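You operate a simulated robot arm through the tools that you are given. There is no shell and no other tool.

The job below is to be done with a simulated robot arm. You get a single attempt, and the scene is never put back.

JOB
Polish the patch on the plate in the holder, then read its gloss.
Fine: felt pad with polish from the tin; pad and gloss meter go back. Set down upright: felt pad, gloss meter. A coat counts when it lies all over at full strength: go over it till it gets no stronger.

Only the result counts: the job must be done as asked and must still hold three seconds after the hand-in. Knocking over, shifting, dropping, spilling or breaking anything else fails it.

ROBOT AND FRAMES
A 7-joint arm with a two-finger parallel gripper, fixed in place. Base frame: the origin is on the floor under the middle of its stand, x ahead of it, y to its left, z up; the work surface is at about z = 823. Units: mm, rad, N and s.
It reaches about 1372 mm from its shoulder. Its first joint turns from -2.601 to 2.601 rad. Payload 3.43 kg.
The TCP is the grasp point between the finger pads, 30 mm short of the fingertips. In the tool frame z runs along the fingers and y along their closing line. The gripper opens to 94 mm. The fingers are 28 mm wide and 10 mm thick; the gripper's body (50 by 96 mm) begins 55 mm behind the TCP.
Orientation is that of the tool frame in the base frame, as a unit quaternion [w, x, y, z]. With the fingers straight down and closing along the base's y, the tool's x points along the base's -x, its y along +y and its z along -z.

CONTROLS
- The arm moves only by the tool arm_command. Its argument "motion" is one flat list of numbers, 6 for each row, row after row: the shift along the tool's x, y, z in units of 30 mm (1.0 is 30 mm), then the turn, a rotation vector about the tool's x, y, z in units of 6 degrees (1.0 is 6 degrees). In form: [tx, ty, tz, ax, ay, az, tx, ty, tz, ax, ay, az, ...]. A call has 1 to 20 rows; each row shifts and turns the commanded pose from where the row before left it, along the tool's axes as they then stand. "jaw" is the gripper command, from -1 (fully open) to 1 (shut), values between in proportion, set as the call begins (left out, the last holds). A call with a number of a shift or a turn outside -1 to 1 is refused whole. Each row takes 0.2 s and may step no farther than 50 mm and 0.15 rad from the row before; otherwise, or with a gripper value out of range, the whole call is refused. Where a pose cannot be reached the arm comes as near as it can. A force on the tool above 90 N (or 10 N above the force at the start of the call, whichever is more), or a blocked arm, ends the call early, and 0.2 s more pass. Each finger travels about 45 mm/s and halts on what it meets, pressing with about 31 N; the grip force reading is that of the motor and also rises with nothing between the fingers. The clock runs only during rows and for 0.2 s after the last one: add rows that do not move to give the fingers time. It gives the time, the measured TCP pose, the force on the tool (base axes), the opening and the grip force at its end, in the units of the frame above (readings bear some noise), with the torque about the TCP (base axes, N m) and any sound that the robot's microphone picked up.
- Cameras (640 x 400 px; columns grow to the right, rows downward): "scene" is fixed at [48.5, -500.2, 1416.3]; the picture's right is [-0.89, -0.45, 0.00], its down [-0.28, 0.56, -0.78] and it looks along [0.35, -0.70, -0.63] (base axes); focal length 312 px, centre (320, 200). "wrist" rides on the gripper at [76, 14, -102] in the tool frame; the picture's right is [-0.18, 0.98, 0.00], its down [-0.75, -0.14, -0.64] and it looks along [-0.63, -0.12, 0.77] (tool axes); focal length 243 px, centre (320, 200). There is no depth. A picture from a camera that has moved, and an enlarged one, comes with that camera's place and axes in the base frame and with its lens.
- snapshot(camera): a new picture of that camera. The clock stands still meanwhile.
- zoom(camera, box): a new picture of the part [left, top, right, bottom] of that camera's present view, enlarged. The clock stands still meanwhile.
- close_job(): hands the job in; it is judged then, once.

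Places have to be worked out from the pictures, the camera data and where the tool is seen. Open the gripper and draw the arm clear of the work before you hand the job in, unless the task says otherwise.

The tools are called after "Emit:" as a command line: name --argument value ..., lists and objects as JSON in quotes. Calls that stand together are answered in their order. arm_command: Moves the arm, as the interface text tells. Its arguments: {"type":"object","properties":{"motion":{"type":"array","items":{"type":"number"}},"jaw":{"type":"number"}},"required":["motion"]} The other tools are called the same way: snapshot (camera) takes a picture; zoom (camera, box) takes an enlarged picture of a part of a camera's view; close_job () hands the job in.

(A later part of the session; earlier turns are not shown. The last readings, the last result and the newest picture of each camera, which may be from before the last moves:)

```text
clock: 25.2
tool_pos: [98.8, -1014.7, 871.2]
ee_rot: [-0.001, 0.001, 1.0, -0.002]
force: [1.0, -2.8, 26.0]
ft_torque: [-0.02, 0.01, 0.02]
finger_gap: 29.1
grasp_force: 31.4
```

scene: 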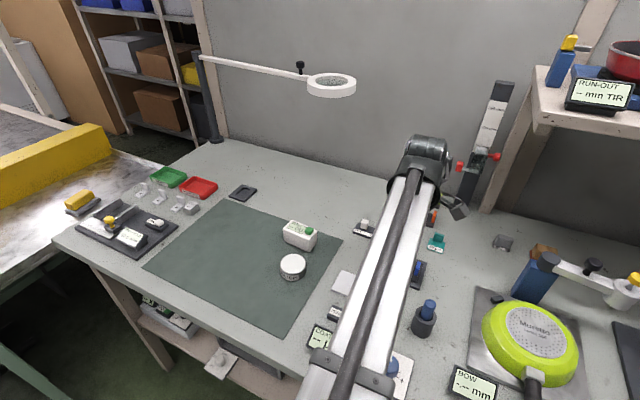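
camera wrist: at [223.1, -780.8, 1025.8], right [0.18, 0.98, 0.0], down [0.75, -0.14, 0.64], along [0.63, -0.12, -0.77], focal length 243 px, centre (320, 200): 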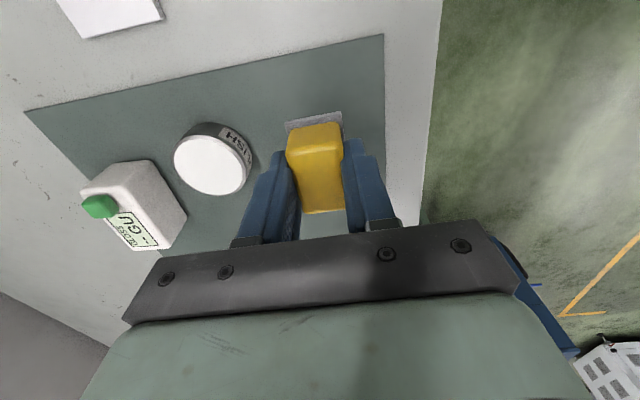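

Contact at about TCP z≈870.5 (plate ≈830), now 26 N. I ease off ~0.8 mm and start rubbing strokes across y and x, staying clear of the tab.

Emit:
arm_command --motion '[0, 0, -0.028, 0, 0, 0, 0, 0.3, 0, 0, 0, 0, 0, 0.15, 0, 0, 0, 0, 0, -0.3, 0, 0, 0, 0, 0, -0.3, 0, 0, 0, 0, 0, -0.3, 0, 0, 0, 0, 0.2, 0, 0, 0, 0, 0, 0, 0.3, 0, 0, 0, 0, 0, 0.3, 0, 0, 0, 0, 0, 0.3, 0, 0, 0, 0, 0, 0, 0, 0, 0, 0]'

Emit:
zoom --camera "wrist" --box '[220, 60, 420, 240]'

Emit:
zoom --camera "scene" --box '[360, 230, 450, 300]'

```text
clock: 27.6
tool_pos: [91.3, -999.7, 869.7]
ee_rot: [0.0, 0.0, 1.0, -0.002]
force: [-2.4, -8.4, 27.5]
ft_torque: [-0.33, 0.03, -0.01]
finger_gap: 29.3
grasp_force: 31.0
```

```text
2.22 times, centred on (320, 150) of wrist
camera zoom: at [15.6, -986.9, 972.4], right [0.18, 0.98, 0.0], down [0.75, -0.14, 0.64], along [0.63, -0.12, -0.77], focal length 539 px, centre (320, 311)
```

zoom: 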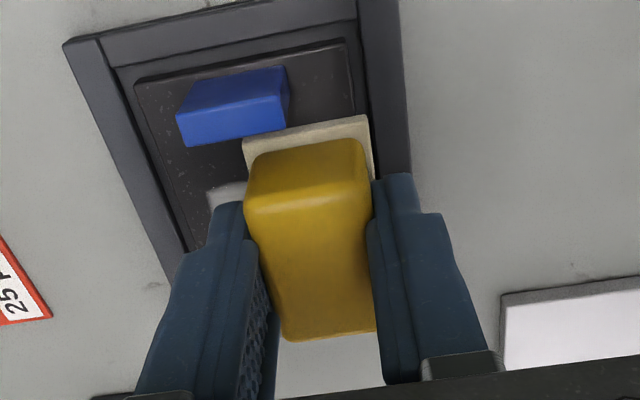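

```text
5.71 times, centred on (405, 265) of scene
camera zoom: at [48.5, -500.2, 1416.3], right [-0.89, -0.45, 0.0], down [-0.28, 0.56, -0.78], along [0.35, -0.7, -0.63], focal length 1786 px, centre (-166, -171)
```

zoom: 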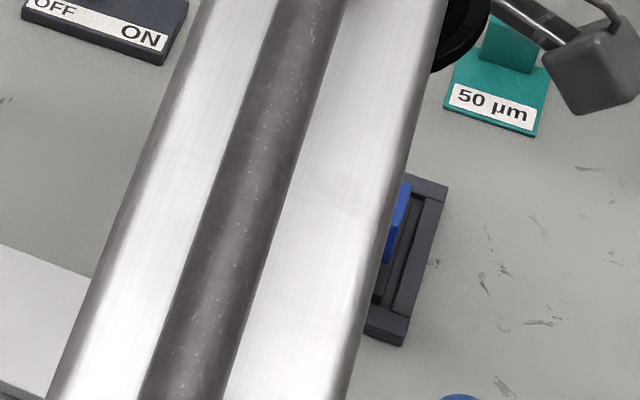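

A whitish coat appears on the plate, with its corner at about (83,-1032), so the patch is likely ≈34 mm square around (100,-1015). I continue rubbing with the pad centred at x≈99, sweeping y across the patch.

Emit:
arm_command --motion '[-0.27, -0.1, -0.02, 0, 0, 0, 0, -0.3, 0, 0, 0, 0, 0, -0.3, 0, 0, 0, 0, 0, -0.3, 0, 0, 0, 0, 0, 0.3, 0, 0, 0, 0, 0, 0.3, 0, 0, 0, 0, 0, 0.3, 0, 0, 0, 0, 0, -0.3, 0, 0, 0, 0, 0, -0.3, 0, 0, 0, 0, 0, -0.3, 0, 0, 0, 0, 0, 0.3, 0, 0, 0, 0, 0, 0.3, 0, 0, 0, 0, 0, 0.3, 0, 0, 0, 0, 0, 0, 0, 0, 0, 0]'

Emit:
arm_command --motion '[0, 0, -0.2, 0, 0, 0, 0, 0, -1, 0, 0, 0, 0, 0, -1, 0, 0, 0, -1, 0, 0, 0, 0, 0, -1, 0, 0, 0, 0, 0, -0.8, 0, 0, 0, 0, 0]'

Emit:
zoom --camera "wrist" --box '[240, 0, 400, 120]'

Emit:
zoom --camera "scene" --box '[370, 240, 435, 295]'

```text
clock: 30.6
tool_pos: [100.6, -1004.9, 871.1]
ee_rot: [0.001, 0.0, 1.0, 0.0]
force: [1.2, -3.8, 14.4]
ft_torque: [-0.16, -0.05, 0.0]
finger_gap: 29.4
grasp_force: 31.5
```

```text
clock: 32.0
tool_pos: [183.1, -1003.8, 937.1]
ee_rot: [0.0, 0.001, 1.0, 0.0]
force: [-0.8, 0.0, -0.6]
ft_torque: [0.03, 0.02, 0.01]
finger_gap: 29.2
grasp_force: 31.3
```

```text
3.33 times, centred on (320, 60) of wrist
camera zoom: at [107.4, -989.9, 1039.2], right [0.18, 0.98, 0.0], down [0.75, -0.14, 0.64], along [0.63, -0.12, -0.77], focal length 809 px, centre (320, 667)
```

zoom: 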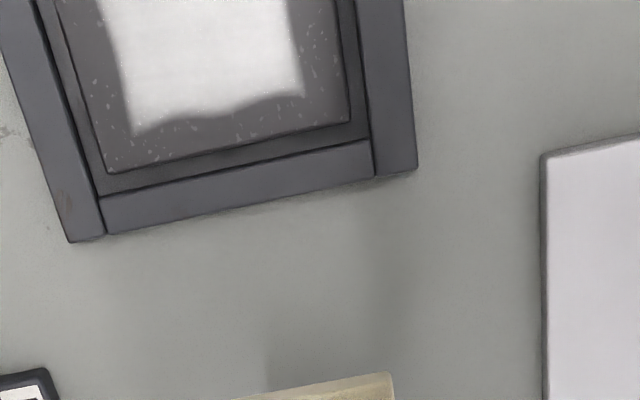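

```text
7.27 times, centred on (402, 268) of scene
camera zoom: at [48.5, -500.2, 1416.3], right [-0.89, -0.45, 0.0], down [-0.28, 0.56, -0.78], along [0.35, -0.7, -0.63], focal length 2273 px, centre (-280, -291)
```

zoom: 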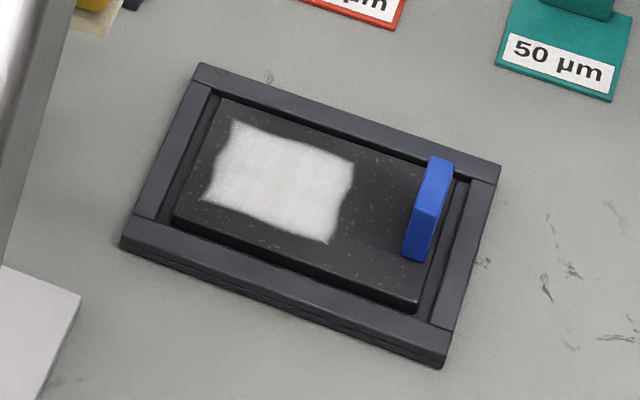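

The patch is visible now: a white coat spanning about x 82–124, y -1034…-996, with slightly wavy ends. I zoom tighter to see uniformity.

Emit:
zoom --camera "scene" --box '[384, 250, 416, 278]'

Emit:
arm_command --motion '[1, 0, 0, 0, 0, 0, 1, 0, 0, 0, 0, 0, 0.6, -0.3, 0, 0, 0, 0]'

Emit:
zoom --camera "wrist" --box '[240, 0, 400, 120]'

```text
14.29 times, centred on (400, 264) of scene
camera zoom: at [48.5, -500.2, 1416.3], right [-0.89, -0.45, 0.0], down [-0.28, 0.56, -0.78], along [0.35, -0.7, -0.63], focal length 4464 px, centre (-823, -714)
```

zoom: 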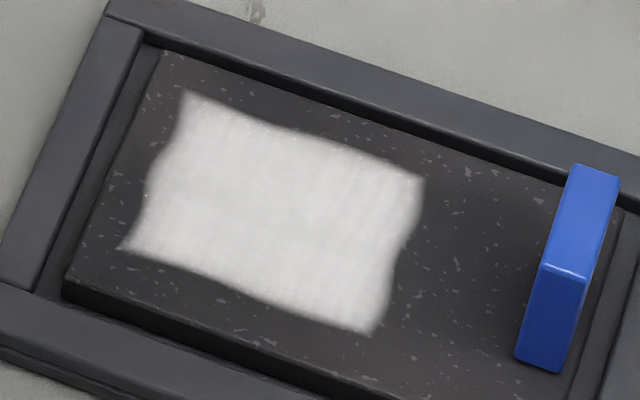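

```text
clock: 32.8
tool_pos: [104.8, -1012.9, 937.9]
ee_rot: [0.0, 0.0, 1.0, -0.001]
force: [0.0, 0.2, -0.8]
ft_torque: [-0.01, 0.03, 0.01]
finger_gap: 29.1
grasp_force: 31.0
```

```text
3.33 times, centred on (320, 60) of wrist
camera zoom: at [28.9, -999.7, 1039.7], right [0.18, 0.98, 0.0], down [0.75, -0.14, 0.64], along [0.63, -0.12, -0.77], focal length 809 px, centre (320, 667)
```

zoom: 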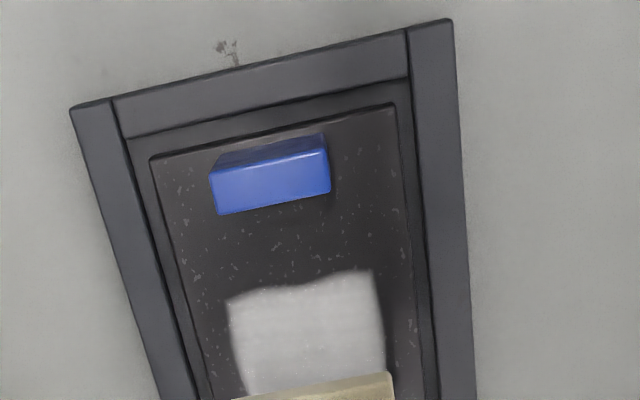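

The coat looks fairly even but I want to make sure it's at full strength. I lower the pad again centred at x≈103 and rub several more back-and-forth passes covering the whole patch.

Emit:
arm_command --motion '[0.07, 0, 0.8, 0, 0, 0, 0, 0, 0.8, 0, 0, 0, 0, 0, 0.5, 0, 0, 0, 0, 0, 0.11, 0, 0, 0, 0, 0, 0, 0, 0, 0]'

Emit:
arm_command --motion '[0, 0.2, 0, 0, 0, 0, 0, 0.2, 0, 0, 0, 0, 0, -0.27, 0, 0, 0, 0, 0, -0.27, 0, 0, 0, 0, 0, -0.27, 0, 0, 0, 0, 0, 0.27, 0, 0, 0, 0, 0, 0.27, 0, 0, 0, 0, 0, 0.27, 0, 0, 0, 0, 0, -0.27, 0, 0, 0, 0, 0, -0.27, 0, 0, 0, 0, 0, -0.27, 0, 0, 0, 0, 0, 0.27, 0, 0, 0, 0, 0, 0.27, 0, 0, 0, 0, 0, 0.27, 0, 0, 0, 0, 0, 0, 0, 0, 0, 0]'

```text
clock: 34.0
tool_pos: [104.0, -1012.8, 871.6]
ee_rot: [0.0, 0.0, 1.0, -0.001]
force: [0.9, -0.9, 8.0]
ft_torque: [0.04, -0.05, 0.01]
finger_gap: 29.1
grasp_force: 31.4
```

```text
clock: 37.2
tool_pos: [104.3, -1001.5, 870.7]
ee_rot: [0.0, 0.0, 1.0, -0.001]
force: [-0.6, -5.6, 18.7]
ft_torque: [-0.28, 0.0, 0.02]
finger_gap: 29.1
grasp_force: 31.3
```

Force stays near 8–19 N. I add strokes along x at two y positions, then lift away and inspect.

Emit:
arm_command --motion '[0, -0.25, 0, 0, 0, 0, 0.3, 0, 0, 0, 0, 0, -0.3, 0, 0, 0, 0, 0, 0.3, 0, 0, 0, 0, 0, -0.3, 0, 0, 0, 0, 0, 0, -0.25, 0, 0, 0, 0, 0, -0.2, 0, 0, 0, 0, 0.3, 0, 0, 0, 0, 0, -0.3, 0, 0, 0, 0, 0, 0.3, 0, 0, 0, 0, 0, -0.3, 0, 0, 0, 0, 0, 0, 0.25, 0, 0, 0, 0]'

Emit:
arm_command --motion '[0, 0, -0.2, 0, 0, 0, 0, 0, -1, 0, 0, 0, 0, 0, -1, 0, 0, 0, -1, 0, 0, 0, 0, 0, -1, 0, 0, 0, 0, 0, -0.8, 0, 0, 0, 0, 0]'

Emit:
zoom --camera "scene" --box '[384, 250, 416, 278]'

Emit:
zoom --camera "wrist" --box '[240, 0, 400, 120]'

```text
clock: 39.8
tool_pos: [103.5, -1016.0, 870.4]
ee_rot: [0.0, 0.001, 1.0, -0.002]
force: [-3.3, -7.7, 22.5]
ft_torque: [-0.22, 0.12, 0.03]
finger_gap: 29.5
grasp_force: 31.1
```

```text
clock: 41.2
tool_pos: [188.2, -1013.4, 936.8]
ee_rot: [0.0, 0.0, 1.0, 0.0]
force: [-0.7, -0.3, -0.1]
ft_torque: [0.0, -0.04, -0.02]
finger_gap: 29.1
grasp_force: 31.2
```

```text
14.29 times, centred on (400, 264) of scene
camera zoom: at [48.5, -500.2, 1416.3], right [-0.89, -0.45, 0.0], down [-0.28, 0.56, -0.78], along [0.35, -0.7, -0.63], focal length 4464 px, centre (-823, -714)
```

zoom: 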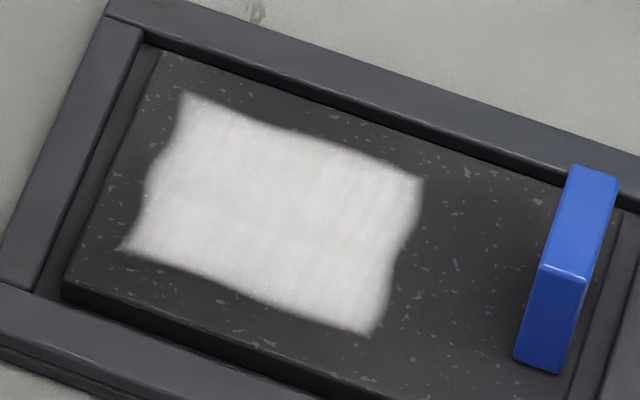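

```text
3.33 times, centred on (320, 60) of wrist
camera zoom: at [112.1, -999.8, 1039.5], right [0.18, 0.98, 0.0], down [0.75, -0.14, 0.64], along [0.63, -0.12, -0.77], focal length 809 px, centre (320, 667)
```

zoom: 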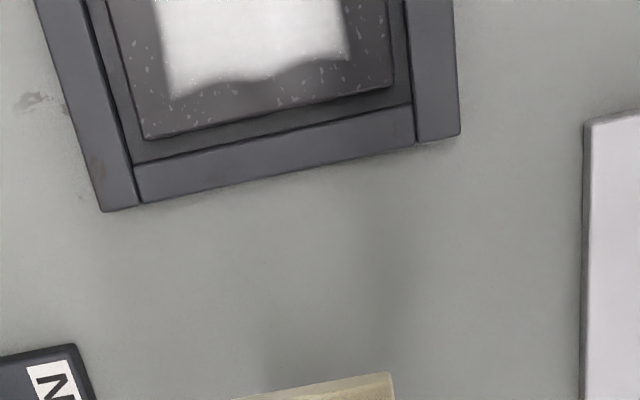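

The outline is unchanged (that's the patch shape), and it looks slightly brighter than before, so it may still be building. I go over it with another full round of strokes.

Emit:
arm_command --motion '[1, 0, 0, 0, 0, 0, 1, 0, 0, 0, 0, 0, 0.8, 0, 0, 0, 0, 0, 0, 0, 0.8, 0, 0, 0, 0, 0, 0.8, 0, 0, 0, 0, 0, 0.5, 0, 0, 0, 0, 0, 0.1, 0, 0, 0, 0, 0, 0, 0, 0, 0]'

Emit:
arm_command --motion '[0, 0.3, 0, 0, 0, 0, 0, 0.13, 0, 0, 0, 0, 0, -0.3, 0, 0, 0, 0, 0, -0.3, 0, 0, 0, 0, 0, -0.3, 0, 0, 0, 0, 0, 0.3, 0, 0, 0, 0, 0, 0.3, 0, 0, 0, 0, 0, 0.3, 0, 0, 0, 0, 0, -0.3, 0, 0, 0, 0, 0, -0.3, 0, 0, 0, 0, 0, -0.3, 0, 0, 0, 0, 0, 0.3, 0, 0, 0, 0, 0, 0.3, 0, 0, 0, 0, 0, 0.3, 0, 0, 0, 0, 0.15, -0.3, 0, 0, 0, 0, 0, -0.3, 0, 0, 0, 0, 0, -0.3, 0, 0, 0, 0, 0, 0.3, 0, 0, 0, 0, 0, 0.3, 0, 0, 0, 0, 0, 0.3, 0, 0, 0, 0]'

Emit:
arm_command --motion '[-0.15, -0.35, 0, 0, 0, 0, 0.3, 0, 0, 0, 0, 0, -0.3, 0, 0, 0, 0, 0, 0.3, 0, 0, 0, 0, 0, -0.3, 0, 0, 0, 0, 0, 0, -0.25, 0, 0, 0, 0, 0.3, 0, 0, 0, 0, 0, -0.3, 0, 0, 0, 0, 0, 0.3, 0, 0, 0, 0, 0, -0.3, 0, 0, 0, 0, 0, 0, -0.05, 0, 0, 0, 0, 0, 0.22, 0, 0, 0, 0, 0, 0, -0.2, 0, 0, 0, 0, 0, -1, 0, 0, 0, 0, 0, -1, 0, 0, 0, -1, 0, 0, 0, 0, 0, -1, 0, 0, 0, 0, 0, -0.8, 0, 0, 0, 0, 0]'

Emit:
zoom --camera "scene" --box '[384, 250, 416, 278]'

```text
clock: 43.0
tool_pos: [104.0, -1013.0, 871.1]
ee_rot: [0.0, -0.001, 1.0, 0.0]
force: [0.8, 0.6, 2.6]
ft_torque: [0.03, -0.04, 0.01]
finger_gap: 29.2
grasp_force: 31.2
```

```text
clock: 47.2
tool_pos: [98.6, -1000.7, 871.0]
ee_rot: [0.0, 0.0, 1.0, -0.001]
force: [-2.0, -9.3, 25.2]
ft_torque: [-0.39, -0.01, 0.01]
finger_gap: 29.1
grasp_force: 31.4
```

```text
clock: 51.0
tool_pos: [188.0, -1014.0, 935.0]
ee_rot: [0.0, 0.0, 1.0, 0.0]
force: [-0.2, -0.1, -1.3]
ft_torque: [-0.01, 0.0, 0.05]
finger_gap: 29.2
grasp_force: 30.8
```

```text
14.29 times, centred on (400, 264) of scene
camera zoom: at [48.5, -500.2, 1416.3], right [-0.89, -0.45, 0.0], down [-0.28, 0.56, -0.78], along [0.35, -0.7, -0.63], focal length 4464 px, centre (-823, -714)
```

zoom: 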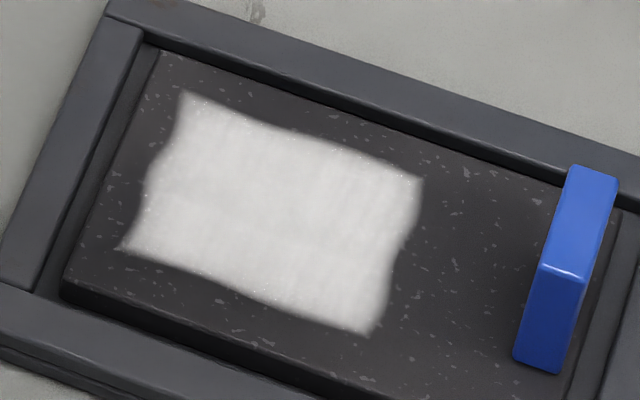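

The coat looks identical to the previous round, suggesting saturation. I check whether the felt is still loaded (cream) so that it wasn't simply running dry.

Emit:
zoom --camera "wrist" --box '[220, 60, 420, 240]'

Emit:
zoom --camera "scene" --box '[340, 225, 420, 285]'

```text
2.22 times, centred on (320, 150) of wrist
camera zoom: at [111.9, -1000.5, 1037.6], right [0.18, 0.98, 0.0], down [0.75, -0.14, 0.64], along [0.63, -0.12, -0.77], focal length 539 px, centre (320, 311)
```

zoom: 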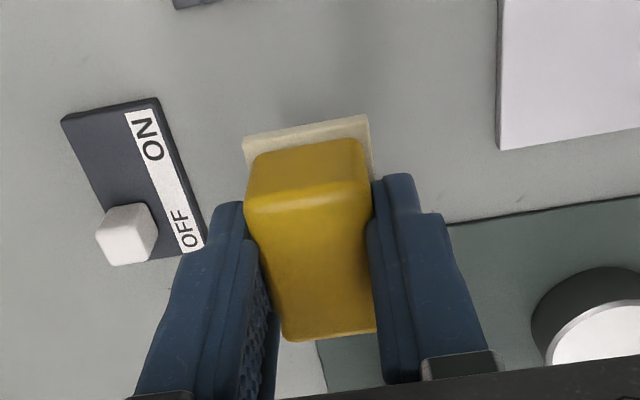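

```text
6.67 times, centred on (380, 255) of scene
camera zoom: at [48.5, -500.2, 1416.3], right [-0.89, -0.45, 0.0], down [-0.28, 0.56, -0.78], along [0.35, -0.7, -0.63], focal length 2083 px, centre (-80, -167)
```

zoom: 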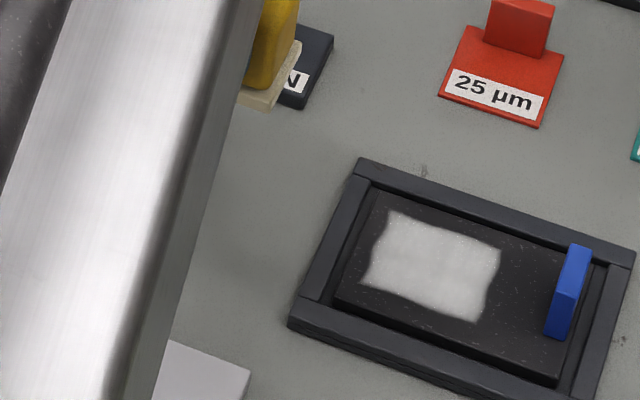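

The felt is still cream. I do one more round with slightly higher pressure to be sure the coat no longer changes.

Emit:
arm_command --motion '[1, 0, 0, 0, 0, 0, 1, 0, 0, 0, 0, 0, 0.8, 0, 0, 0, 0, 0, 0, 0, 0.8, 0, 0, 0, 0, 0, 0.8, 0, 0, 0, 0, 0, 0.5, 0, 0, 0, 0, 0, 0.12, 0, 0, 0, 0, 0, 0, 0, 0, 0]'

Emit:
arm_command --motion '[0, 0.3, 0, 0, 0, 0, 0, 0.13, 0, 0, 0, 0, 0, -0.3, 0, 0, 0, 0, 0, -0.3, 0, 0, 0, 0, 0, -0.3, 0, 0, 0, 0, 0, 0.3, 0, 0, 0, 0, 0, 0.3, 0, 0, 0, 0, 0, 0.3, 0, 0, 0, 0, 0, -0.3, 0, 0, 0, 0, 0, -0.3, 0, 0, 0, 0, 0, -0.3, 0, 0, 0, 0, 0, 0.3, 0, 0, 0, 0, 0, 0.3, 0, 0, 0, 0, 0, 0.3, 0, 0, 0, 0, 0.1, -0.3, 0, 0, 0, 0, 0, -0.3, 0, 0, 0, 0, 0, -0.3, 0, 0, 0, 0, 0, 0.3, 0, 0, 0, 0, 0, 0.3, 0, 0, 0, 0, 0, 0.3, 0, 0, 0, 0]'

Emit:
arm_command --motion '[-0.1, -0.35, 0, 0, 0, 0, 0.3, 0, 0, 0, 0, 0, -0.3, 0, 0, 0, 0, 0, 0.3, 0, 0, 0, 0, 0, -0.3, 0, 0, 0, 0, 0, 0, -0.25, 0, 0, 0, 0, 0.3, 0, 0, 0, 0, 0, -0.3, 0, 0, 0, 0, 0, 0.3, 0, 0, 0, 0, 0, -0.3, 0, 0, 0, 0, 0, 0, -0.05, 0, 0, 0, 0, 0, 0.22, 0, 0, 0, 0, 0, 0, -0.22, 0, 0, 0, 0, 0, -1, 0, 0, 0, 0, 0, -1, 0, 0, 0, -1, 0, 0, 0, 0, 0, -1, 0, 0, 0, 0, 0, -0.8, 0, 0, 0, 0, 0]'

Emit:
zoom --camera "scene" --box '[384, 250, 416, 278]'

Emit:
zoom --camera "scene" --box '[340, 225, 420, 285]'

```text
clock: 52.8
tool_pos: [103.5, -1014.2, 871.0]
ee_rot: [0.0, 0.001, 1.0, 0.0]
force: [1.1, 0.7, 9.6]
ft_torque: [0.02, 0.0, 0.02]
finger_gap: 29.5
grasp_force: 30.6
```

```text
clock: 57.0
tool_pos: [101.4, -1001.3, 870.7]
ee_rot: [0.0, 0.0, 1.0, -0.001]
force: [-2.8, -11.3, 31.6]
ft_torque: [-0.41, 0.05, -0.03]
finger_gap: 29.3
grasp_force: 30.7
```

```text
clock: 60.8
tool_pos: [187.5, -1013.9, 936.0]
ee_rot: [0.0, 0.0, 1.0, 0.0]
force: [-0.2, 0.5, -0.7]
ft_torque: [0.01, 0.0, 0.02]
finger_gap: 29.3
grasp_force: 31.2
```

```text
14.29 times, centred on (400, 264) of scene
camera zoom: at [48.5, -500.2, 1416.3], right [-0.89, -0.45, 0.0], down [-0.28, 0.56, -0.78], along [0.35, -0.7, -0.63], focal length 4464 px, centre (-823, -714)
```

zoom: 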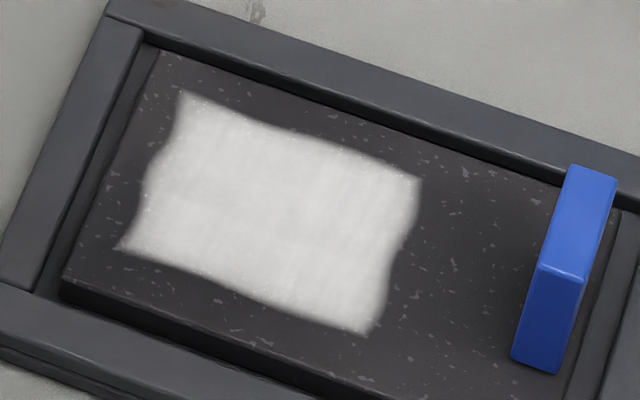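

```text
6.67 times, centred on (380, 255) of scene
camera zoom: at [48.5, -500.2, 1416.3], right [-0.89, -0.45, 0.0], down [-0.28, 0.56, -0.78], along [0.35, -0.7, -0.63], focal length 2083 px, centre (-80, -167)
```

zoom: 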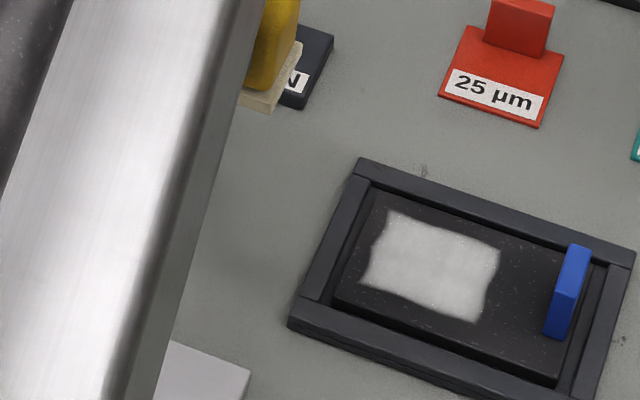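

The coat now looks unchanged between rounds 3 and 4. To rule out the felt running dry, I re-dip once in the tin and give one more round; first I carry the pad back above the tin.

Emit:
arm_command --motion '[-0.84, 0.8, 0, 0, 0, 0, -0.84, 0.8, 0, 0, 0, 0, -0.84, 0.8, 0, 0, 0, 0, -0.84, 0.8, 0, 0, 0, 0, -0.86, 0.8, 0, 0, 0, 0, 0, 0, 0.6, 0, 0, 0, 0, 0, 0.6, 0, 0, 0, 0, 0, 0, 0, 0, 0]'

Emit:
zoom --camera "wrist" --box '[220, 60, 420, 240]'

```text
clock: 62.6
tool_pos: [313.0, -894.2, 899.3]
ee_rot: [0.001, 0.0, 1.0, 0.0]
force: [0.1, -1.2, -0.5]
ft_torque: [0.0, -0.04, 0.02]
finger_gap: 29.1
grasp_force: 30.5
```

```text
2.22 times, centred on (320, 150) of wrist
camera zoom: at [237.2, -880.1, 1000.9], right [0.18, 0.98, 0.0], down [0.75, -0.14, 0.64], along [0.63, -0.12, -0.77], focal length 539 px, centre (320, 311)
```

zoom: 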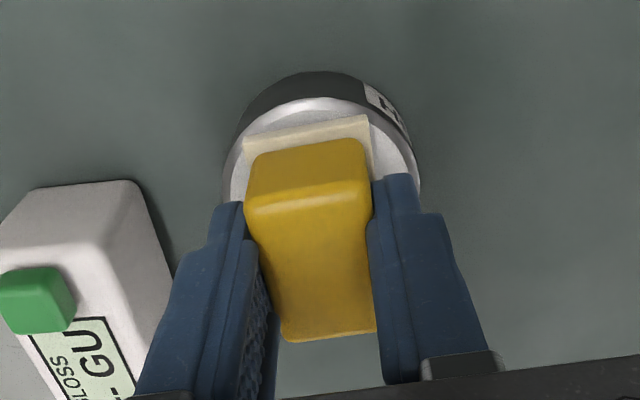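

The pad is centred over the tin again. I lower the last ~10 mm gently, press lightly, and lift.

Emit:
arm_command --motion '[-0.05, 0, 0.1, 0, 0, 0, 0, 0, 0.1, 0, 0, 0, 0, 0, 0.1, 0, 0, 0, 0, 0, 0.03, 0, 0, 0, 0, 0, 0, 0, 0, 0]'

Emit:
arm_command --motion '[0, 0, -0.2, 0, 0, 0, 0, 0, -0.6, 0, 0, 0, 0, 0, -0.73, 0, 0, 0, 0, 0, 0, 0, 0, 0]'

Emit:
zoom --camera "wrist" --box '[220, 60, 420, 240]'

```text
clock: 63.8
tool_pos: [316.5, -893.6, 890.8]
ee_rot: [0.001, 0.0, 1.0, -0.001]
force: [-2.0, 0.9, 14.6]
ft_torque: [0.1, 0.02, -0.02]
finger_gap: 29.4
grasp_force: 30.6
```

```text
clock: 64.8
tool_pos: [317.2, -894.2, 935.8]
ee_rot: [0.0, 0.0, 1.0, 0.001]
force: [0.1, 0.1, -1.0]
ft_torque: [0.01, -0.01, -0.03]
finger_gap: 29.1
grasp_force: 31.8
```

```text
2.22 times, centred on (320, 150) of wrist
camera zoom: at [240.8, -880.2, 1037.6], right [0.18, 0.98, 0.0], down [0.75, -0.14, 0.64], along [0.63, -0.12, -0.77], focal length 539 px, centre (320, 311)
```

zoom: 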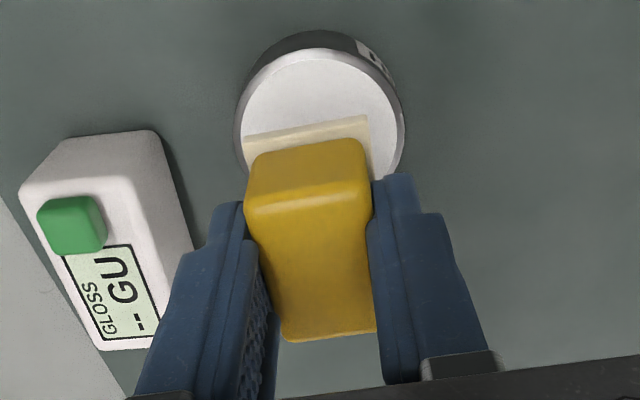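

Re-dipped. Back to the plate for a final full round of strokes.

Emit:
arm_command --motion '[0.89, -0.5, 0, 0, 0, 0, 0.89, -0.5, 0, 0, 0, 0, 0.89, -0.5, 0, 0, 0, 0, 0.89, -0.5, 0, 0, 0, 0, 0.89, -0.5, 0, 0, 0, 0, 0.89, -0.5, 0, 0, 0, 0, 0.88, -0.5, 0, 0, 0, 0, 0.88, -0.5, 0, 0, 0, 0, 0, 0, 0, 0, 0, 0]'

Emit:
arm_command --motion '[0, 0, 0.8, 0, 0, 0, 0, 0, 0.8, 0, 0, 0, 0, 0, 0.5, 0, 0, 0, 0, 0, 0.1, 0, 0, 0, 0, 0, 0, 0, 0, 0]'

```text
clock: 66.8
tool_pos: [104.1, -1014.9, 936.3]
ee_rot: [0.0, 0.0, 1.0, 0.0]
force: [-0.5, -0.2, -1.3]
ft_torque: [-0.01, -0.02, -0.02]
finger_gap: 29.4
grasp_force: 30.5
```

```text
clock: 68.0
tool_pos: [103.7, -1014.6, 870.6]
ee_rot: [0.0, 0.0, 1.0, 0.0]
force: [-0.8, 0.7, 4.2]
ft_torque: [-0.01, -0.03, -0.04]
finger_gap: 29.2
grasp_force: 30.5
```

The pad is on the patch with light force at (103.7,-1014.6). I press a little more and run the sweeps.

Emit:
arm_command --motion '[0, 0.3, 0.02, 0, 0, 0, 0, 0.13, 0, 0, 0, 0, 0, -0.3, 0, 0, 0, 0, 0, -0.3, 0, 0, 0, 0, 0, -0.3, 0, 0, 0, 0, 0, 0.3, 0, 0, 0, 0, 0, 0.3, 0, 0, 0, 0, 0, 0.3, 0, 0, 0, 0, 0, -0.3, 0, 0, 0, 0, 0, -0.3, 0, 0, 0, 0, 0, -0.3, 0, 0, 0, 0, 0, 0.3, 0, 0, 0, 0, 0, 0.3, 0, 0, 0, 0, 0, 0.3, 0, 0, 0, 0, 0.1, -0.3, 0, 0, 0, 0, 0, -0.3, 0, 0, 0, 0, 0, -0.3, 0, 0, 0, 0, 0, 0.3, 0, 0, 0, 0, 0, 0.3, 0, 0, 0, 0, 0, 0.3, 0, 0, 0, 0]'

Emit:
arm_command --motion '[-0.1, -0.35, 0, 0, 0, 0, 0.3, 0, 0, 0, 0, 0, -0.3, 0, 0, 0, 0, 0, 0.3, 0, 0, 0, 0, 0, -0.3, 0, 0, 0, 0, 0, 0, -0.25, 0, 0, 0, 0, 0.3, 0, 0, 0, 0, 0, -0.3, 0, 0, 0, 0, 0, 0.3, 0, 0, 0, 0, 0, -0.3, 0, 0, 0, 0, 0, 0, -0.05, 0, 0, 0, 0, 0, 0.22, 0, 0, 0, 0, 0, 0, -0.22, 0, 0, 0, 0, 0, -1, 0, 0, 0, 0, 0, -1, 0, 0, 0, -1, 0, 0, 0, 0, 0, -1, 0, 0, 0, 0, 0, -0.8, 0, 0, 0, 0, 0]'

Emit:
zoom --camera "scene" --box '[384, 250, 416, 278]'

Emit:
zoom --camera "scene" --box '[340, 225, 420, 285]'

```text
clock: 72.2
tool_pos: [99.8, -1002.2, 869.6]
ee_rot: [0.0, 0.001, 1.0, -0.001]
force: [0.1, -9.1, 27.1]
ft_torque: [-0.39, 0.0, -0.01]
finger_gap: 28.9
grasp_force: 31.4
```

```text
clock: 76.0
tool_pos: [185.8, -1015.9, 934.5]
ee_rot: [0.0, 0.0, 1.0, 0.0]
force: [0.3, 0.8, -0.2]
ft_torque: [0.0, 0.02, 0.04]
finger_gap: 29.3
grasp_force: 30.7
```

```text
14.29 times, centred on (400, 264) of scene
camera zoom: at [48.5, -500.2, 1416.3], right [-0.89, -0.45, 0.0], down [-0.28, 0.56, -0.78], along [0.35, -0.7, -0.63], focal length 4464 px, centre (-823, -714)
```

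zoom: 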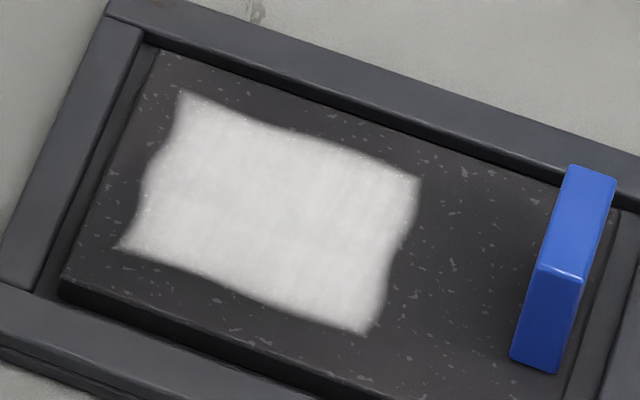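

```text
6.67 times, centred on (380, 255) of scene
camera zoom: at [48.5, -500.2, 1416.3], right [-0.89, -0.45, 0.0], down [-0.28, 0.56, -0.78], along [0.35, -0.7, -0.63], focal length 2083 px, centre (-80, -167)
```

zoom: 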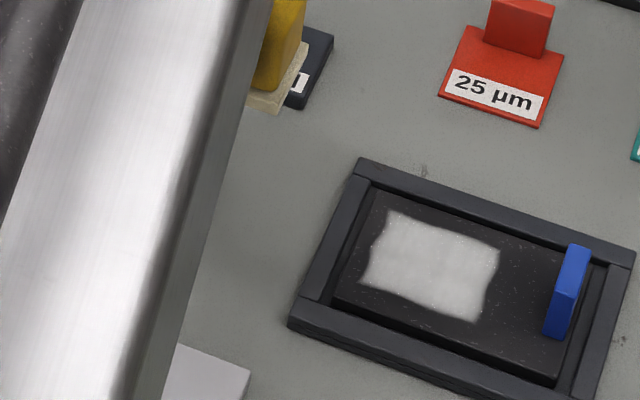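

No further change: the coat is at full strength. Now I return the pad: moving back above its original spot (299,-794.8), restoring the +5.2° tool yaw, then descending to about 5 mm above seat.

Emit:
arm_command --motion '[-0.4675, 0.916, 0, 0, 0, 0, -0.4675, 0.916, 0, 0, 0, 0, -0.4675, 0.916, 0, 0, 0, 0, -0.4675, 0.916, 0, 0, 0, 0, -0.4675, 0.916, 0, 0, 0, 0, -0.4675, 0.916, 0, 0, 0, 0, -0.4675, 0.916, 0, 0, 0, 0, -0.4675, 0.918, 0, 0, 0, 0, 0, 0, 0, 0, 0, 0.867, 0, 0, 0, 0, 0, 0]'

Emit:
arm_command --motion '[0, 0, 0.8, 0, 0, 0, 0, 0, 0.8, 0, 0, 0, 0, 0, 0.4, 0, 0, 0, 0, 0, 0.2, 0, 0, 0, 0, 0, 0, 0, 0, 0]'

Emit:
zoom --camera "wrist" --box '[220, 80, 420, 240]'

Emit:
zoom --camera "scene" --box '[230, 230, 330, 330]'

```text
clock: 78.2
tool_pos: [299.4, -794.7, 936.0]
ee_rot: [0.0, 0.045, 0.999, -0.001]
force: [-0.1, 0.3, 0.2]
ft_torque: [-0.02, -0.01, 0.02]
finger_gap: 29.0
grasp_force: 31.5
```

```text
clock: 79.4
tool_pos: [298.3, -794.2, 870.6]
ee_rot: [0.0, 0.045, 0.999, 0.0]
force: [-1.0, 0.2, -0.5]
ft_torque: [0.02, -0.01, -0.01]
finger_gap: 29.3
grasp_force: 30.5
```

```text
2.50 times, centred on (320, 160) of wrist
camera zoom: at [224.4, -773.7, 971.7], right [0.27, 0.96, 0.0], down [0.74, -0.21, 0.64], along [0.62, -0.18, -0.77], focal length 606 px, centre (320, 300)
```

zoom: 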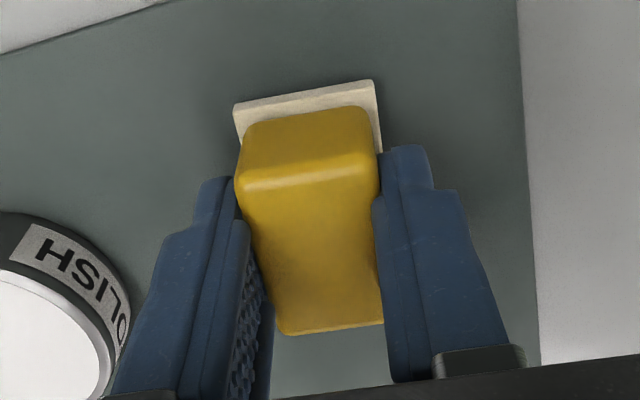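

```text
4.00 times, centred on (280, 280) of scene
camera zoom: at [48.5, -500.2, 1416.3], right [-0.89, -0.45, 0.0], down [-0.28, 0.56, -0.78], along [0.35, -0.7, -0.63], focal length 1250 px, centre (480, -120)
```

zoom: 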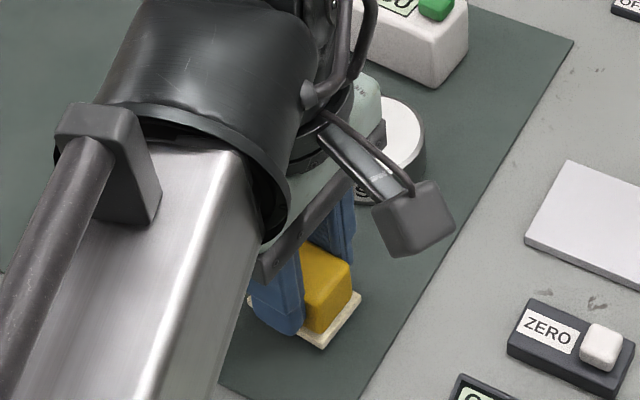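

The pad hovers ~6 mm above its place. I lower in small steps until light contact.

Emit:
arm_command --motion '[0, 0, 0.1, 0, 0, 0, 0, 0, 0.05, 0, 0, 0, 0, 0, 0, 0, 0, 0]'

Emit:
arm_command --motion '[0, 0, 0.03, 0, 0, 0, 0, 0, 0, 0, 0, 0]'

```text
clock: 80.2
tool_pos: [297.7, -794.5, 866.4]
ee_rot: [0.001, 0.045, 0.999, 0.0]
force: [-0.2, 0.1, -0.4]
ft_torque: [-0.02, 0.02, 0.02]
finger_gap: 29.4
grasp_force: 31.1
```

```text
clock: 80.8
tool_pos: [298.9, -793.8, 864.8]
ee_rot: [0.001, 0.046, 0.999, 0.001]
force: [-0.3, 0.6, -1.7]
ft_torque: [0.02, 0.0, 0.01]
finger_gap: 29.5
grasp_force: 30.7
```

Still no contact; I step down by 0.6–0.9 mm at a time.

Emit:
arm_command --motion '[0, 0, 0.025, 0, 0, 0, 0, 0, 0, 0, 0, 0]'

Emit:
arm_command --motion '[0, 0, 0.02, 0, 0, 0, 0, 0, 0, 0, 0, 0]'

```text
clock: 81.4
tool_pos: [299.2, -794.2, 863.7]
ee_rot: [0.0, 0.045, 0.999, 0.0]
force: [-0.1, 0.5, 0.0]
ft_torque: [0.02, -0.05, 0.02]
finger_gap: 29.4
grasp_force: 30.7
```

```text
clock: 82.0
tool_pos: [298.9, -794.7, 863.7]
ee_rot: [-0.001, 0.045, 0.999, 0.0]
force: [-1.5, 0.8, 5.5]
ft_torque: [0.04, -0.02, -0.01]
finger_gap: 29.1
grasp_force: 30.8
```

Contact with 5.5 N: the pad is seated. I open the gripper and check that it stands upright before rising.

Emit:
arm_command --motion '[0, 0, 0, 0, 0, 0, 0, 0, 0, 0, 0, 0, 0, 0, 0, 0, 0, 0, 0, 0, 0, 0, 0, 0, 0, 0, 0, 0, 0, 0, 0, 0, 0, 0, 0, 0]' --jaw -1

Emit:
arm_command --motion '[0, 0, -0.5, 0, 0, 0, 0, 0, -1, 0, 0, 0, 0, 0, -1, 0, 0, 0, 0, 0, -0.5, 0, 0, 0, 0, 0, 0, 0, 0, -0.867]'

Emit:
snapshot --camera "wrist"

Emit:
snapshot --camera "scene"

```text
clock: 83.4
tool_pos: [299.7, -795.4, 863.9]
ee_rot: [0.0, 0.045, 0.999, 0.0]
force: [0.3, 0.3, 0.2]
ft_torque: [-0.01, 0.0, 0.02]
finger_gap: 94.0
grasp_force: 0.0
```

```text
clock: 84.6
tool_pos: [299.1, -795.1, 954.2]
ee_rot: [0.0, 0.0, 1.0, 0.0]
force: [0.3, -0.1, 0.4]
ft_torque: [-0.01, -0.04, -0.03]
finger_gap: 94.1
grasp_force: 0.1
```

```text
taken
camera wrist: at [222.8, -780.3, 1054.2], right [0.18, 0.98, 0.0], down [0.75, -0.14, 0.64], along [0.63, -0.12, -0.77], focal length 243 px, centre (320, 200)
```

wrist: 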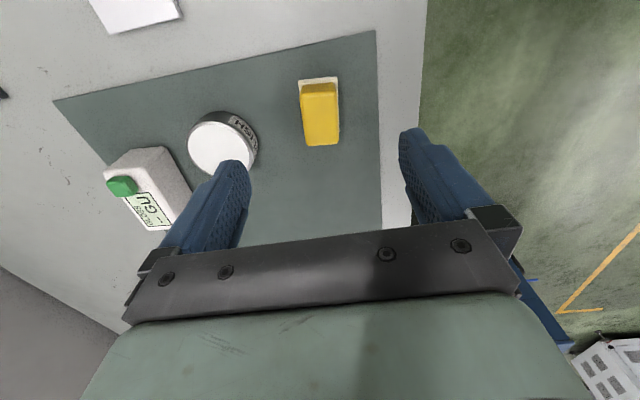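

```text
taken
```

scene: 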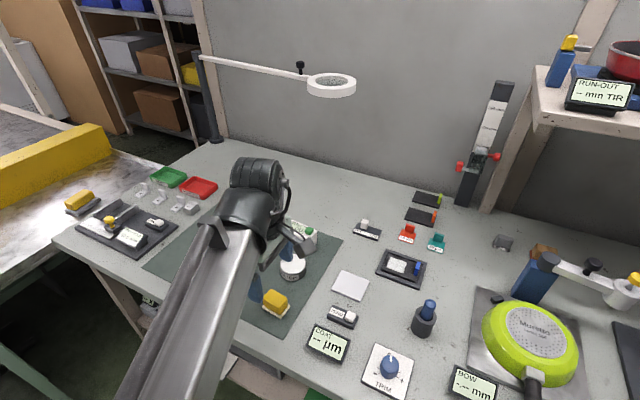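

The pad stands upright at its place. Next I move above the gloss meter near (348,-982) to refine its pose.

Emit:
arm_command --motion '[-0.234, -0.89, 0, 0, 0, 0, -0.234, -0.89, 0, 0, 0, 0, -0.234, -0.89, 0, 0, 0, 0, -0.234, -0.89, 0, 0, 0, 0, -0.234, -0.89, 0, 0, 0, 0, -0.234, -0.89, 0, 0, 0, 0, -0.234, -0.89, 0, 0, 0, 0, 0, 0, 0, 0, 0, 0.75, 0, 0, 0, 0, 0, 0]'

Emit:
zoom --camera "wrist" --box '[240, 60, 400, 200]'

Emit:
snapshot --camera "wrist"

```text
clock: 86.6
tool_pos: [347.6, -983.6, 953.8]
ee_rot: [0.0, 0.038, 0.999, 0.001]
force: [-0.4, 0.4, 0.4]
ft_torque: [-0.01, 0.01, -0.03]
finger_gap: 94.0
grasp_force: 0.0
```

```text
2.86 times, centred on (320, 130) of wrist
camera zoom: at [273.1, -962.4, 1054.5], right [0.26, 0.97, 0.0], down [0.74, -0.2, 0.64], along [0.62, -0.17, -0.77], focal length 693 px, centre (320, 400)
```

zoom: 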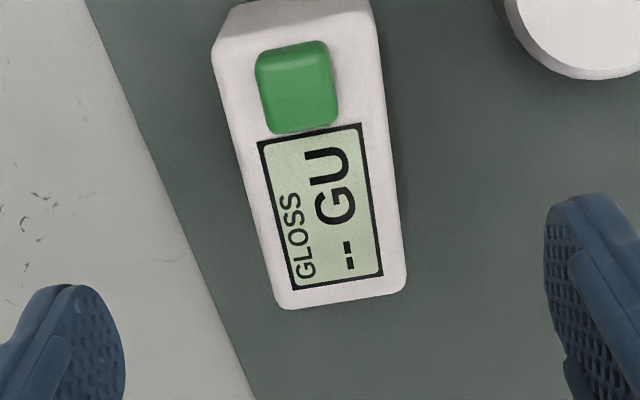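

```text
taken
camera wrist: at [273.1, -962.4, 1054.5], right [0.26, 0.97, 0.0], down [0.74, -0.2, 0.64], along [0.62, -0.17, -0.77], focal length 243 px, centre (320, 200)
```

wrist: 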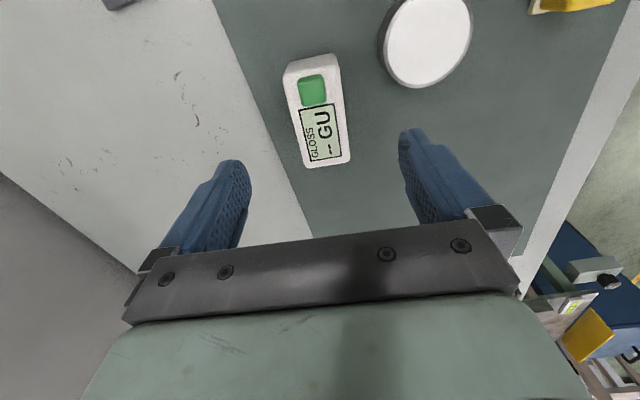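

The meter is centred and aligned under the tool (±0.5 mm), 76×40 mm. I narrow the jaw to ~64 mm to stay clear of the tin and descend to TCP z≈864.

Emit:
arm_command --motion '[0, 0, 0, 0, 0, 0, 0, 0, 0.7, 0, 0, 0, 0, 0, 0.8, 0, 0, 0, 0, 0, 0.8, 0, 0, 0, 0, 0, 0.4, 0, 0, 0, 0, 0, 0.2, 0, 0, 0, 0, 0, 0, 0, 0, 0]' --jaw -0.36

Emit:
zoom --camera "wrist" --box '[200, 60, 440, 240]'

```text
clock: 88.2
tool_pos: [349.4, -981.9, 866.5]
ee_rot: [0.0, 0.039, 0.999, 0.0]
force: [-0.3, 0.3, -0.1]
ft_torque: [0.01, -0.01, 0.01]
finger_gap: 63.9
grasp_force: 0.2
```

```text
2.22 times, centred on (320, 150) of wrist
camera zoom: at [273.8, -962.4, 968.2], right [0.26, 0.97, 0.0], down [0.74, -0.2, 0.64], along [0.62, -0.17, -0.77], focal length 539 px, centre (320, 311)
```

zoom: 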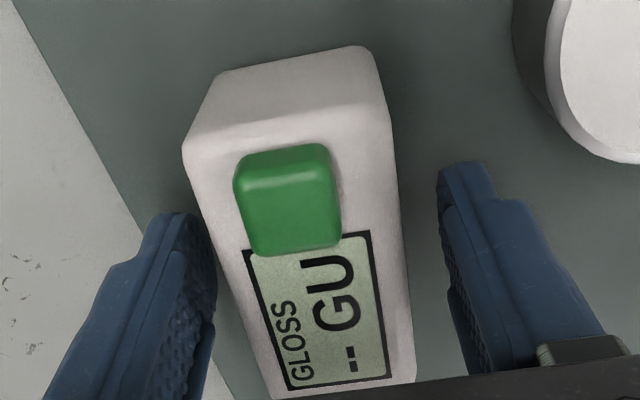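

The fingers straddle the meter evenly. I close on it.

Emit:
arm_command --motion '[0, 0, 0, 0, 0, 0, 0, 0, 0, 0, 0, 0, 0, 0, 0, 0, 0, 0, 0, 0, 0, 0, 0, 0, 0, 0, 0, 0, 0, 0]' --jaw 1

Emit:
zoom --camera "wrist" --box '[200, 60, 440, 240]'

```text
clock: 89.4
tool_pos: [348.2, -983.0, 867.1]
ee_rot: [0.0, 0.039, 0.999, 0.0]
force: [0.2, -3.0, 1.9]
ft_torque: [-0.06, 0.01, 0.02]
finger_gap: 45.8
grasp_force: 31.1
```

```text
2.22 times, centred on (320, 150) of wrist
camera zoom: at [273.8, -962.6, 968.2], right [0.26, 0.97, 0.0], down [0.74, -0.2, 0.64], along [0.62, -0.17, -0.77], focal length 539 px, centre (320, 311)
```

zoom: 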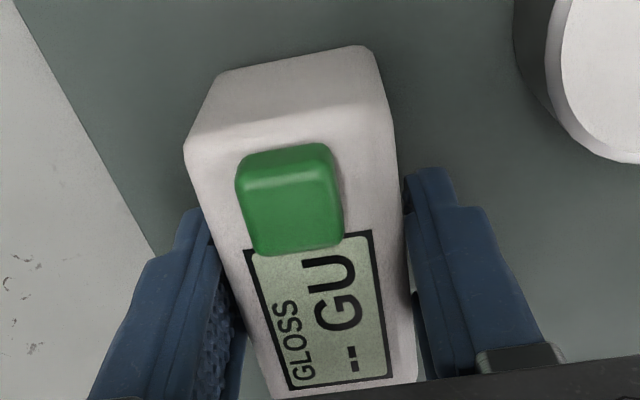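

The grip stalled at 45.8 mm although I estimate a 40 mm wide meter, so I look closer at the contact before lifting.

Emit:
zoom --camera "wrist" --box '[250, 120, 400, 240]'

Emit:
zoom --camera "scene" --box '[260, 190, 340, 260]'

```text
3.33 times, centred on (325, 180) of wrist
camera zoom: at [273.8, -962.6, 968.2], right [0.26, 0.97, 0.0], down [0.74, -0.2, 0.64], along [0.62, -0.17, -0.77], focal length 809 px, centre (303, 267)
```

zoom: 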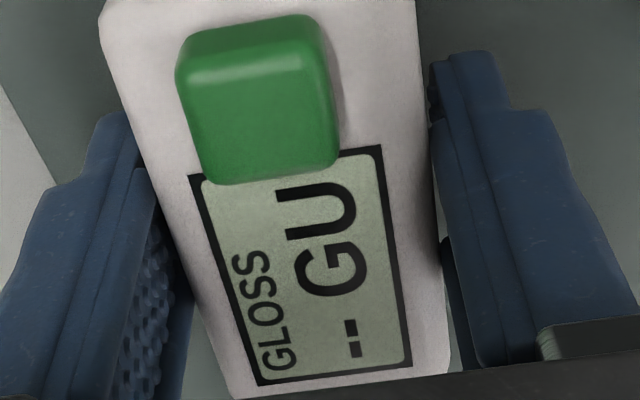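

```text
5.71 times, centred on (300, 225) of scene
camera zoom: at [48.5, -500.2, 1416.3], right [-0.89, -0.45, 0.0], down [-0.28, 0.56, -0.78], along [0.35, -0.7, -0.63], focal length 1786 px, centre (434, 57)
```

zoom: 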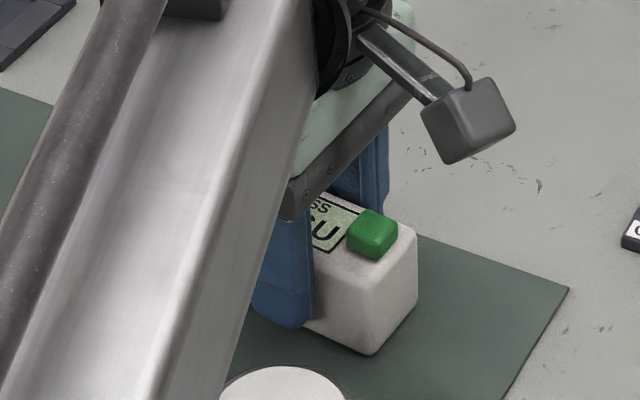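

The fingers look in contact with the (slightly tapered) sides. I lift only ~8 mm slowly and check that the meter follows.

Emit:
arm_command --motion '[0, 0, -0.05, 0, 0, 0, 0, 0, -0.1, 0, 0, 0, 0, 0, -0.12, 0, 0, 0, 0, 0, 0, 0, 0, 0]'

Emit:
zoom --camera "wrist" --box '[200, 60, 440, 240]'

Emit:
zoom --camera "scene" --box '[260, 190, 340, 260]'

```text
clock: 90.4
tool_pos: [349.2, -982.2, 873.9]
ee_rot: [0.001, 0.04, 0.999, 0.0]
force: [0.5, -0.3, -2.3]
ft_torque: [-0.02, 0.0, 0.02]
finger_gap: 46.1
grasp_force: 31.0
```

```text
2.22 times, centred on (320, 150) of wrist
camera zoom: at [273.7, -962.5, 976.2], right [0.26, 0.97, 0.0], down [0.74, -0.2, 0.64], along [0.62, -0.17, -0.77], focal length 539 px, centre (320, 311)
```

zoom: 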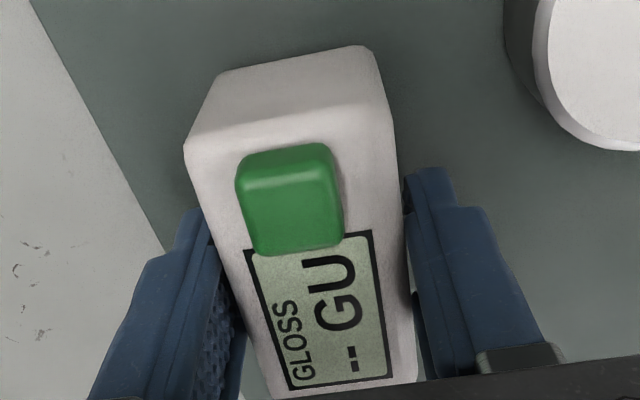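

```text
5.71 times, centred on (300, 225) of scene
camera zoom: at [48.5, -500.2, 1416.3], right [-0.89, -0.45, 0.0], down [-0.28, 0.56, -0.78], along [0.35, -0.7, -0.63], focal length 1786 px, centre (434, 57)
```

zoom: 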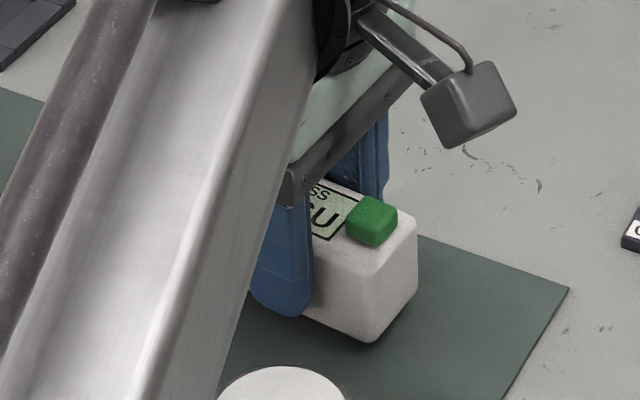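

The meter follows the gripper (weight ≈2.3 N). I lift it to z≈940, turn the yaw back to zero, and carry it to above the patch.

Emit:
arm_command --motion '[0, 0, -0.5, 0, 0, 0, 0, 0, -0.8, 0, 0, 0, 0, 0, -0.9, 0, 0, 0, 0, 0, 0, 0, 0, -0.75, 0, 0, 0, 0, 0, 0]'

Emit:
zoom --camera "wrist" --box '[200, 60, 440, 240]'

```text
clock: 91.6
tool_pos: [346.9, -981.6, 939.0]
ee_rot: [0.0, 0.0, 1.0, 0.0]
force: [-0.5, 1.8, -3.0]
ft_torque: [0.0, -0.02, 0.0]
finger_gap: 46.4
grasp_force: 31.0
```

```text
2.22 times, centred on (320, 150) of wrist
camera zoom: at [271.6, -967.7, 1041.2], right [0.18, 0.98, 0.0], down [0.75, -0.14, 0.64], along [0.63, -0.12, -0.77], focal length 539 px, centre (320, 311)
```

zoom: 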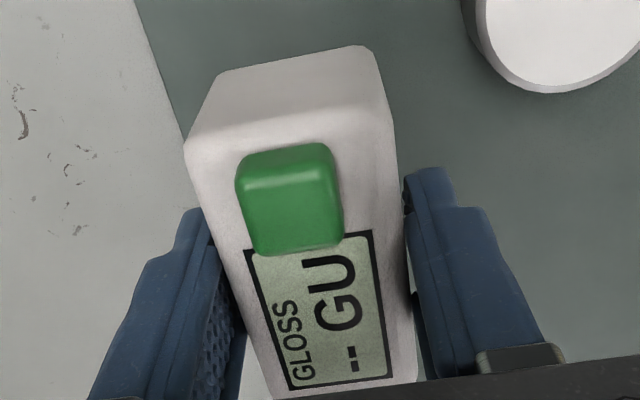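

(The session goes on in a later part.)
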